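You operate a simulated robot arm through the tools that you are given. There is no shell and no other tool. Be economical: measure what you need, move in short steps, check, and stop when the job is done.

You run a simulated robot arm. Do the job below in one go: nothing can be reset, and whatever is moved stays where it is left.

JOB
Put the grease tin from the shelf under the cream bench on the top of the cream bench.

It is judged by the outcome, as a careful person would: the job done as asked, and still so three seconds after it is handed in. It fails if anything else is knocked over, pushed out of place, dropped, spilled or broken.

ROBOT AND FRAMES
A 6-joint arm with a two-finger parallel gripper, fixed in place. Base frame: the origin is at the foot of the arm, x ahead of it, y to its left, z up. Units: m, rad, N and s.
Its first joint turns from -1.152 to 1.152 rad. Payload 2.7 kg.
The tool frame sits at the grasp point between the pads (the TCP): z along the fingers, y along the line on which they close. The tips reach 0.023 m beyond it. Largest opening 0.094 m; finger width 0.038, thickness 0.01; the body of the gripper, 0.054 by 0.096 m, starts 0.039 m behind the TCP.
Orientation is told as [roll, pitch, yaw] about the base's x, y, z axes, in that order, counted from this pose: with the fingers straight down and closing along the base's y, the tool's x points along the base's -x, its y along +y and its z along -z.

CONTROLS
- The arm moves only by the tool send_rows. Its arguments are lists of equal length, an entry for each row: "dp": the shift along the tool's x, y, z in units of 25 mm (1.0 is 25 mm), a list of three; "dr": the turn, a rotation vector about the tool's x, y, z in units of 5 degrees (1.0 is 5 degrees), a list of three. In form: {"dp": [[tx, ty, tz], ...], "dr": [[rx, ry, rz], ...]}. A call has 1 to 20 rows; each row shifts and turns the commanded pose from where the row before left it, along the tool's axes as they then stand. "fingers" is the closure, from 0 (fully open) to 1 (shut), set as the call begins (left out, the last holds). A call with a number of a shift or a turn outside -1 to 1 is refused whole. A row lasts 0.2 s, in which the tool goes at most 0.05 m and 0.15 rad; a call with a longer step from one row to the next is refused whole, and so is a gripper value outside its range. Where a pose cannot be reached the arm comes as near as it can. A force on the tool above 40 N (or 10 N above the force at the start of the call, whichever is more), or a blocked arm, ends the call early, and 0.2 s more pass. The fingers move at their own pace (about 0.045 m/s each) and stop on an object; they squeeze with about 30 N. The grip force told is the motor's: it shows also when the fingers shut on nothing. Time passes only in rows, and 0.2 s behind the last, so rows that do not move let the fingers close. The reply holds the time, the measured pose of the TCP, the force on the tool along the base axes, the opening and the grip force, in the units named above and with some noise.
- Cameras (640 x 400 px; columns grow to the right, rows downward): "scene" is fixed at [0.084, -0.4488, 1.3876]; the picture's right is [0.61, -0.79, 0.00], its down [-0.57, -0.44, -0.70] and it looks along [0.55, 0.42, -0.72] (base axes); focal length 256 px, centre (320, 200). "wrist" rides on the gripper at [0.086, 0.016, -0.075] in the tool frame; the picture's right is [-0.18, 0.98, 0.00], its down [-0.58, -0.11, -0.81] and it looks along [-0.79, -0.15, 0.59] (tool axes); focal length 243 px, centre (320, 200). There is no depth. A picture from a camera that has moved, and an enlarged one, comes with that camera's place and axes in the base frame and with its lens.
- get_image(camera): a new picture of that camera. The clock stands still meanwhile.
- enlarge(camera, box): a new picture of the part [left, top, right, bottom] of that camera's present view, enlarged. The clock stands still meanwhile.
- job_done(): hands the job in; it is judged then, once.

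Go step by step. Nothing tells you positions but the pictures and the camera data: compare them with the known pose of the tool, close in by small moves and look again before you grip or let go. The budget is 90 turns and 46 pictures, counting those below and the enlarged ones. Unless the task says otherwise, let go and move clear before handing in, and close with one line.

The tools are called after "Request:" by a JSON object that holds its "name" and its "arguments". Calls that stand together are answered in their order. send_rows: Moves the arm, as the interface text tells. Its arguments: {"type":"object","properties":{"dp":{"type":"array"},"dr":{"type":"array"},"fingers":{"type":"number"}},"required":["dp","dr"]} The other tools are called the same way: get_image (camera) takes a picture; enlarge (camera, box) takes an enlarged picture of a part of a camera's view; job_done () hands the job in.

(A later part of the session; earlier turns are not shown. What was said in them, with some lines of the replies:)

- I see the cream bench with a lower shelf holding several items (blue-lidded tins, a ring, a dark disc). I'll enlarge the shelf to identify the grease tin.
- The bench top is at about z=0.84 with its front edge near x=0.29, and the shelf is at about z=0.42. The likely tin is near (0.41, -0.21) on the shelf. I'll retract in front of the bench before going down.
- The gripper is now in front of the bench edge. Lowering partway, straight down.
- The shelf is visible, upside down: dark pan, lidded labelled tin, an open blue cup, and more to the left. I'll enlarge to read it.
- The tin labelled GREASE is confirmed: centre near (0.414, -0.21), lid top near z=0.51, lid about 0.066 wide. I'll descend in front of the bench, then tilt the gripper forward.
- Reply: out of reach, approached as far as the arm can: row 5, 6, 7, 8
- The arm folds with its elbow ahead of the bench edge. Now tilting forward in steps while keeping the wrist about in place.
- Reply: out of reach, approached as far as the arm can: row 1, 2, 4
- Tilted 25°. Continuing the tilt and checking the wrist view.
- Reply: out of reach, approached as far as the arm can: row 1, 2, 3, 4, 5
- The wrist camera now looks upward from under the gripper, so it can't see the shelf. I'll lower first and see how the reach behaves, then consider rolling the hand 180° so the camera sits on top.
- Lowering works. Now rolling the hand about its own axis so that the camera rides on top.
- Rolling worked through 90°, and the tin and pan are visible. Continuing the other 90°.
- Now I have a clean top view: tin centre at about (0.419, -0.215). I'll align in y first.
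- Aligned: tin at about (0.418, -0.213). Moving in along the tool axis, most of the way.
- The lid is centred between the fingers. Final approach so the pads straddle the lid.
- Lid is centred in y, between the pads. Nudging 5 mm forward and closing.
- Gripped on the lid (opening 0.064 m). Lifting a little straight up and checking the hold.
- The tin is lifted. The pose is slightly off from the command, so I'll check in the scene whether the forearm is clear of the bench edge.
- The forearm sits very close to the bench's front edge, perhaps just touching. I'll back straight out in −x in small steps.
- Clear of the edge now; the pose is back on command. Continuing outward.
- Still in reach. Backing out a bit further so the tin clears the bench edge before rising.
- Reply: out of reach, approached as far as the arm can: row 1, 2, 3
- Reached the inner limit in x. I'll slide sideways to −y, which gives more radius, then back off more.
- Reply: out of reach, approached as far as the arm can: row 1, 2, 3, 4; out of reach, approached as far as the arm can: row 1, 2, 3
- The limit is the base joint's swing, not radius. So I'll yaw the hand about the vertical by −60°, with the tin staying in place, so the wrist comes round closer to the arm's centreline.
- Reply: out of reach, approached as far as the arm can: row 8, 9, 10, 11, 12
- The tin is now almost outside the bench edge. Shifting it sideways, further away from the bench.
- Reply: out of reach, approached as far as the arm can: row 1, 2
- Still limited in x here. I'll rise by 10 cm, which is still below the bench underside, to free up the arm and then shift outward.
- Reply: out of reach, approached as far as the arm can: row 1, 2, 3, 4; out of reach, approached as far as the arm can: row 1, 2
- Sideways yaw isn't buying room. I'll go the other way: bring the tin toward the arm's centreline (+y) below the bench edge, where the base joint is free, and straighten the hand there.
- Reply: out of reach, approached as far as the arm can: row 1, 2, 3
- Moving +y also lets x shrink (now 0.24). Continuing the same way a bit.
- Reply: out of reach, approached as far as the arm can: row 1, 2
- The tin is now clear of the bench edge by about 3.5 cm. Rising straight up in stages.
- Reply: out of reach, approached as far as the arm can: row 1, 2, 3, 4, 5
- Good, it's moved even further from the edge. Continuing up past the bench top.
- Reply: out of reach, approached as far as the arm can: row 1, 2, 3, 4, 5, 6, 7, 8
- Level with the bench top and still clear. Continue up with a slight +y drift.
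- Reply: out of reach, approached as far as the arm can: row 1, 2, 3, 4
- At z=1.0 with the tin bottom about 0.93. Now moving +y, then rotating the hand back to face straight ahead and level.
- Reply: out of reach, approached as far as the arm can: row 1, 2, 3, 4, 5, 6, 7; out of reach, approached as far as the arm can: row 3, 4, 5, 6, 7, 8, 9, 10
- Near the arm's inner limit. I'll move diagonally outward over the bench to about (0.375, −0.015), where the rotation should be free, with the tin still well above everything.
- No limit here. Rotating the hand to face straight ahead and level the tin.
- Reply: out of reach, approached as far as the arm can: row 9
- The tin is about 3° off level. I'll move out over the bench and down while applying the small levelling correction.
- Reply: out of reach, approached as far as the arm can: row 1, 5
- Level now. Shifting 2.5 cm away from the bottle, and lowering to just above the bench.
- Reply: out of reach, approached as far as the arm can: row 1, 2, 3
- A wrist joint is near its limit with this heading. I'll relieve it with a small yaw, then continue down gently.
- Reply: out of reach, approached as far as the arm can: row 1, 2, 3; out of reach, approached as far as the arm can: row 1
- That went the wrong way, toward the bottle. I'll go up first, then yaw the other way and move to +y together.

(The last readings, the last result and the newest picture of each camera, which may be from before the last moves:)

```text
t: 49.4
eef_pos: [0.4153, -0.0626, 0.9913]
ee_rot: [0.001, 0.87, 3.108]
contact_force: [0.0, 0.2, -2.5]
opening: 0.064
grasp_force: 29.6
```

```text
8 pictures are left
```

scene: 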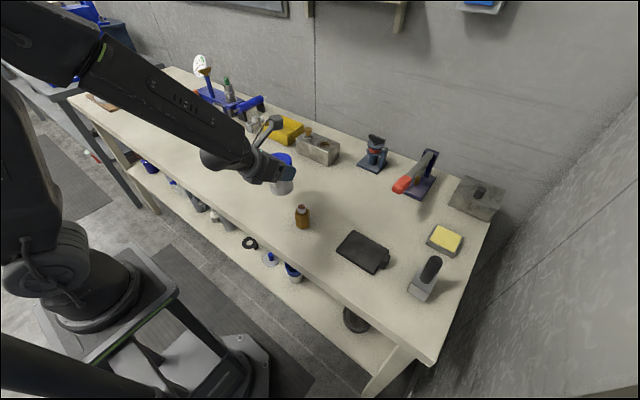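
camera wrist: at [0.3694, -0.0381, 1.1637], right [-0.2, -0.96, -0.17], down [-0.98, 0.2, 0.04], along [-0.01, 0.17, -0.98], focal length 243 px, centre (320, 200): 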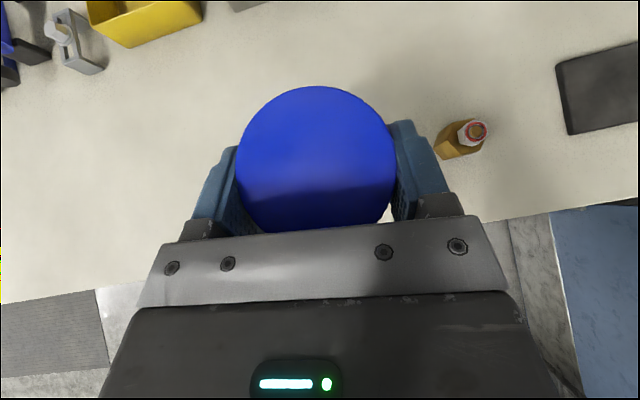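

All within reach, and the bottle is untouched. A bit more +yaw and +y, for more margin.

Request:
{"name": "send_rows", "arguments": {"dp": [[0, -0.7, 0], [0, -0.7, 0], [0, -0.7, 0], [0, -0.7, 0]], "dr": [[0.766, 0, -0.643], [0.766, 0, -0.643], [0.766, 0, -0.643], [0, 0, 0]]}}

Request:
{"name": "send_rows", "arguments": {"dp": [[-0.766, 0, 0.643], [-0.766, 0, 0.643]], "dr": [[0, 0, 0], [0, 0, 0]]}}

Request:
{"name": "enlarge", "arguments": {"camera": "scene", "box": [200, 120, 360, 240]}}

```text
t: 50.4
eef_pos: [0.4096, 0.0072, 0.9916]
ee_rot: [0.0, 0.869, -2.913]
contact_force: [0.7, -0.8, -2.7]
opening: 0.0642
grasp_force: 29.6
```

```text
t: 51.0
eef_pos: [0.4089, 0.0071, 0.9425]
ee_rot: [0.002, 0.87, -2.911]
contact_force: [-0.1, 1.5, -3.3]
opening: 0.0645
grasp_force: 30.3
```

```text
3.33 times, centred on (280, 180) of scene
camera zoom: at [0.084, -0.4488, 1.3876], right [0.61, -0.79, 0.0], down [-0.57, -0.44, -0.7], along [0.55, 0.42, -0.72], focal length 852 px, centre (453, 267)
```

zoom: 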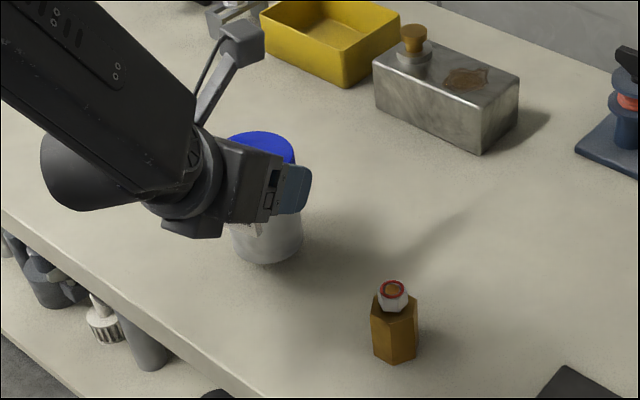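

Clear of everything, and level. Lowering in 5 mm rows, watching the force.

Request:
{"name": "send_rows", "arguments": {"dp": [[-0.153, 0, 0.129], [-0.153, 0, 0.129], [-0.153, 0, 0.129], [-0.153, 0, 0.129]], "dr": [[0, 0, 0], [0, 0, 0], [0, 0, 0], [0, 0, 0]]}}

Request:
{"name": "send_rows", "arguments": {"dp": [[-0.09, 0, 0.077], [0, 0, 0]], "dr": [[0, 0, 0], [0, 0, 0]]}}

```text
t: 52.0
eef_pos: [0.4109, 0.0068, 0.9238]
ee_rot: [0.005, 0.879, -2.91]
contact_force: [-8.2, 0.2, 21.9]
opening: 0.0639
grasp_force: 30.2
```

```text
t: 52.6
eef_pos: [0.4106, 0.0065, 0.9211]
ee_rot: [0.002, 0.882, -2.914]
contact_force: [-1.8, 1.0, 32.4]
opening: 0.0641
grasp_force: 30.0
```

The tin touched down near TCP z=0.924 and I'm pressing slightly. Easing off 3–4 mm and then looking before letting go.

Request:
{"name": "send_rows", "arguments": {"dp": [[0.11, 0, -0.09], [0, 0, 0]], "dr": [[0, 0, 0], [0, 0, 0]]}}

Request:
{"name": "enlarge", "arguments": {"camera": "scene", "box": [220, 140, 316, 200]}}

```text
t: 53.2
eef_pos: [0.4091, 0.0053, 0.9206]
ee_rot: [-0.001, 0.869, -2.915]
contact_force: [3.7, 0.4, 5.3]
opening: 0.064
grasp_force: 30.1
```

```text
6.67 times, centred on (268, 170) of scene
camera zoom: at [0.084, -0.4489, 1.3876], right [0.61, -0.79, 0.0], down [-0.57, -0.44, -0.7], along [0.55, 0.42, -0.72], focal length 1705 px, centre (667, 400)
```

zoom: 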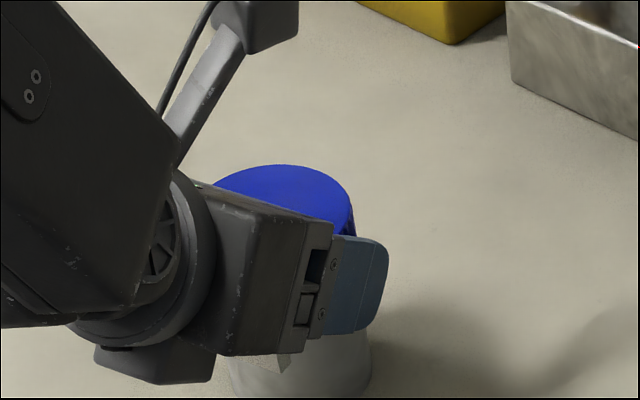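

The tin rests on the bench upright, with light contact. Opening the fingers.

Request:
{"name": "send_rows", "arguments": {"dp": [[0, 0, 0], [0, 0, 0], [0, 0, 0], [0, 0, 0]], "dr": [[0, 0, 0], [0, 0, 0], [0, 0, 0], [0, 0, 0]], "fingers": 0}}

Request:
{"name": "get_image", "arguments": {"camera": "wrist"}}

```text
t: 54.2
eef_pos: [0.4112, 0.0068, 0.921]
ee_rot: [-0.001, 0.87, -2.913]
contact_force: [0.0, 0.2, -0.3]
opening: 0.0939
grasp_force: 0.0
```

```text
5 pictures are left
camera wrist: at [0.4118, -0.0103, 1.0348], right [0.11, -0.98, -0.14], down [-0.99, -0.12, 0.07], along [-0.09, 0.13, -0.99], focal length 243 px, centre (320, 200)
```

wrist: 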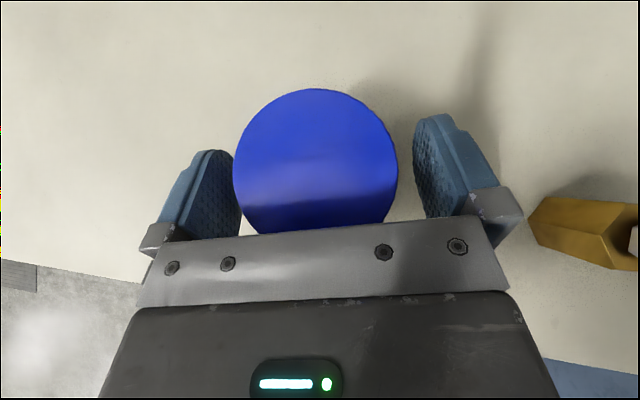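

Released; the tin stands still. Backing out along the tool axis, then up.

Request:
{"name": "send_rows", "arguments": {"dp": [[0, 0, -0.4], [0, 0, -0.8], [0, 0, -1], [0, 0, -1], [0.5, 0, -0.5], [0.766, 0, -0.643], [0.766, 0, -0.643]], "dr": [[0, 0, 0], [0, 0, 0], [0, 0, 0], [0, 0, 0], [0, 0, 0], [0, 0, 0], [0, 0, 0]]}}

Request:
{"name": "get_image", "arguments": {"camera": "scene"}}

Request:
{"name": "get_image", "arguments": {"camera": "wrist"}}

```text
t: 55.8
eef_pos: [0.3502, -0.0077, 1.0406]
ee_rot: [0.001, 0.872, -2.914]
contact_force: [-0.8, -0.2, -0.4]
opening: 0.0938
grasp_force: 0.0
```

```text
4 pictures are left
```

scene: 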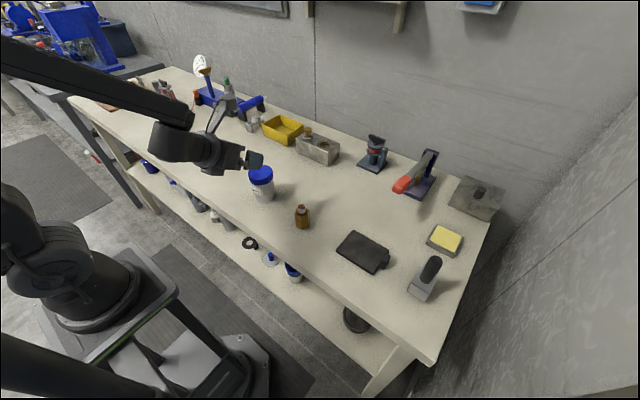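

```text
3 pictures are left
camera wrist: at [0.3504, -0.0242, 1.1537], right [0.11, -0.98, -0.14], down [-0.99, -0.12, 0.07], along [-0.09, 0.13, -0.99], focal length 243 px, centre (320, 200)
```

wrist: 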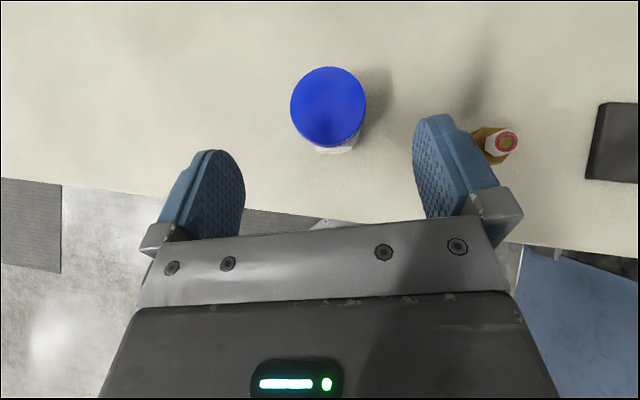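

The tin stands upright on the bench top and the gripper is clear of it. The bottle, the cup, the pan and the other items are where they were, so I'm handing in.

Request:
{"name": "job_done", "arguments": {}}

```text
The job is handed in.
```

The grease tin now stands upright on top of the cream bench, released and clear of the gripper. The last pictures show nothing else knocked over or moved, though the forearm may have lightly touched the bench's front edge while I lifted the tin off the shelf.
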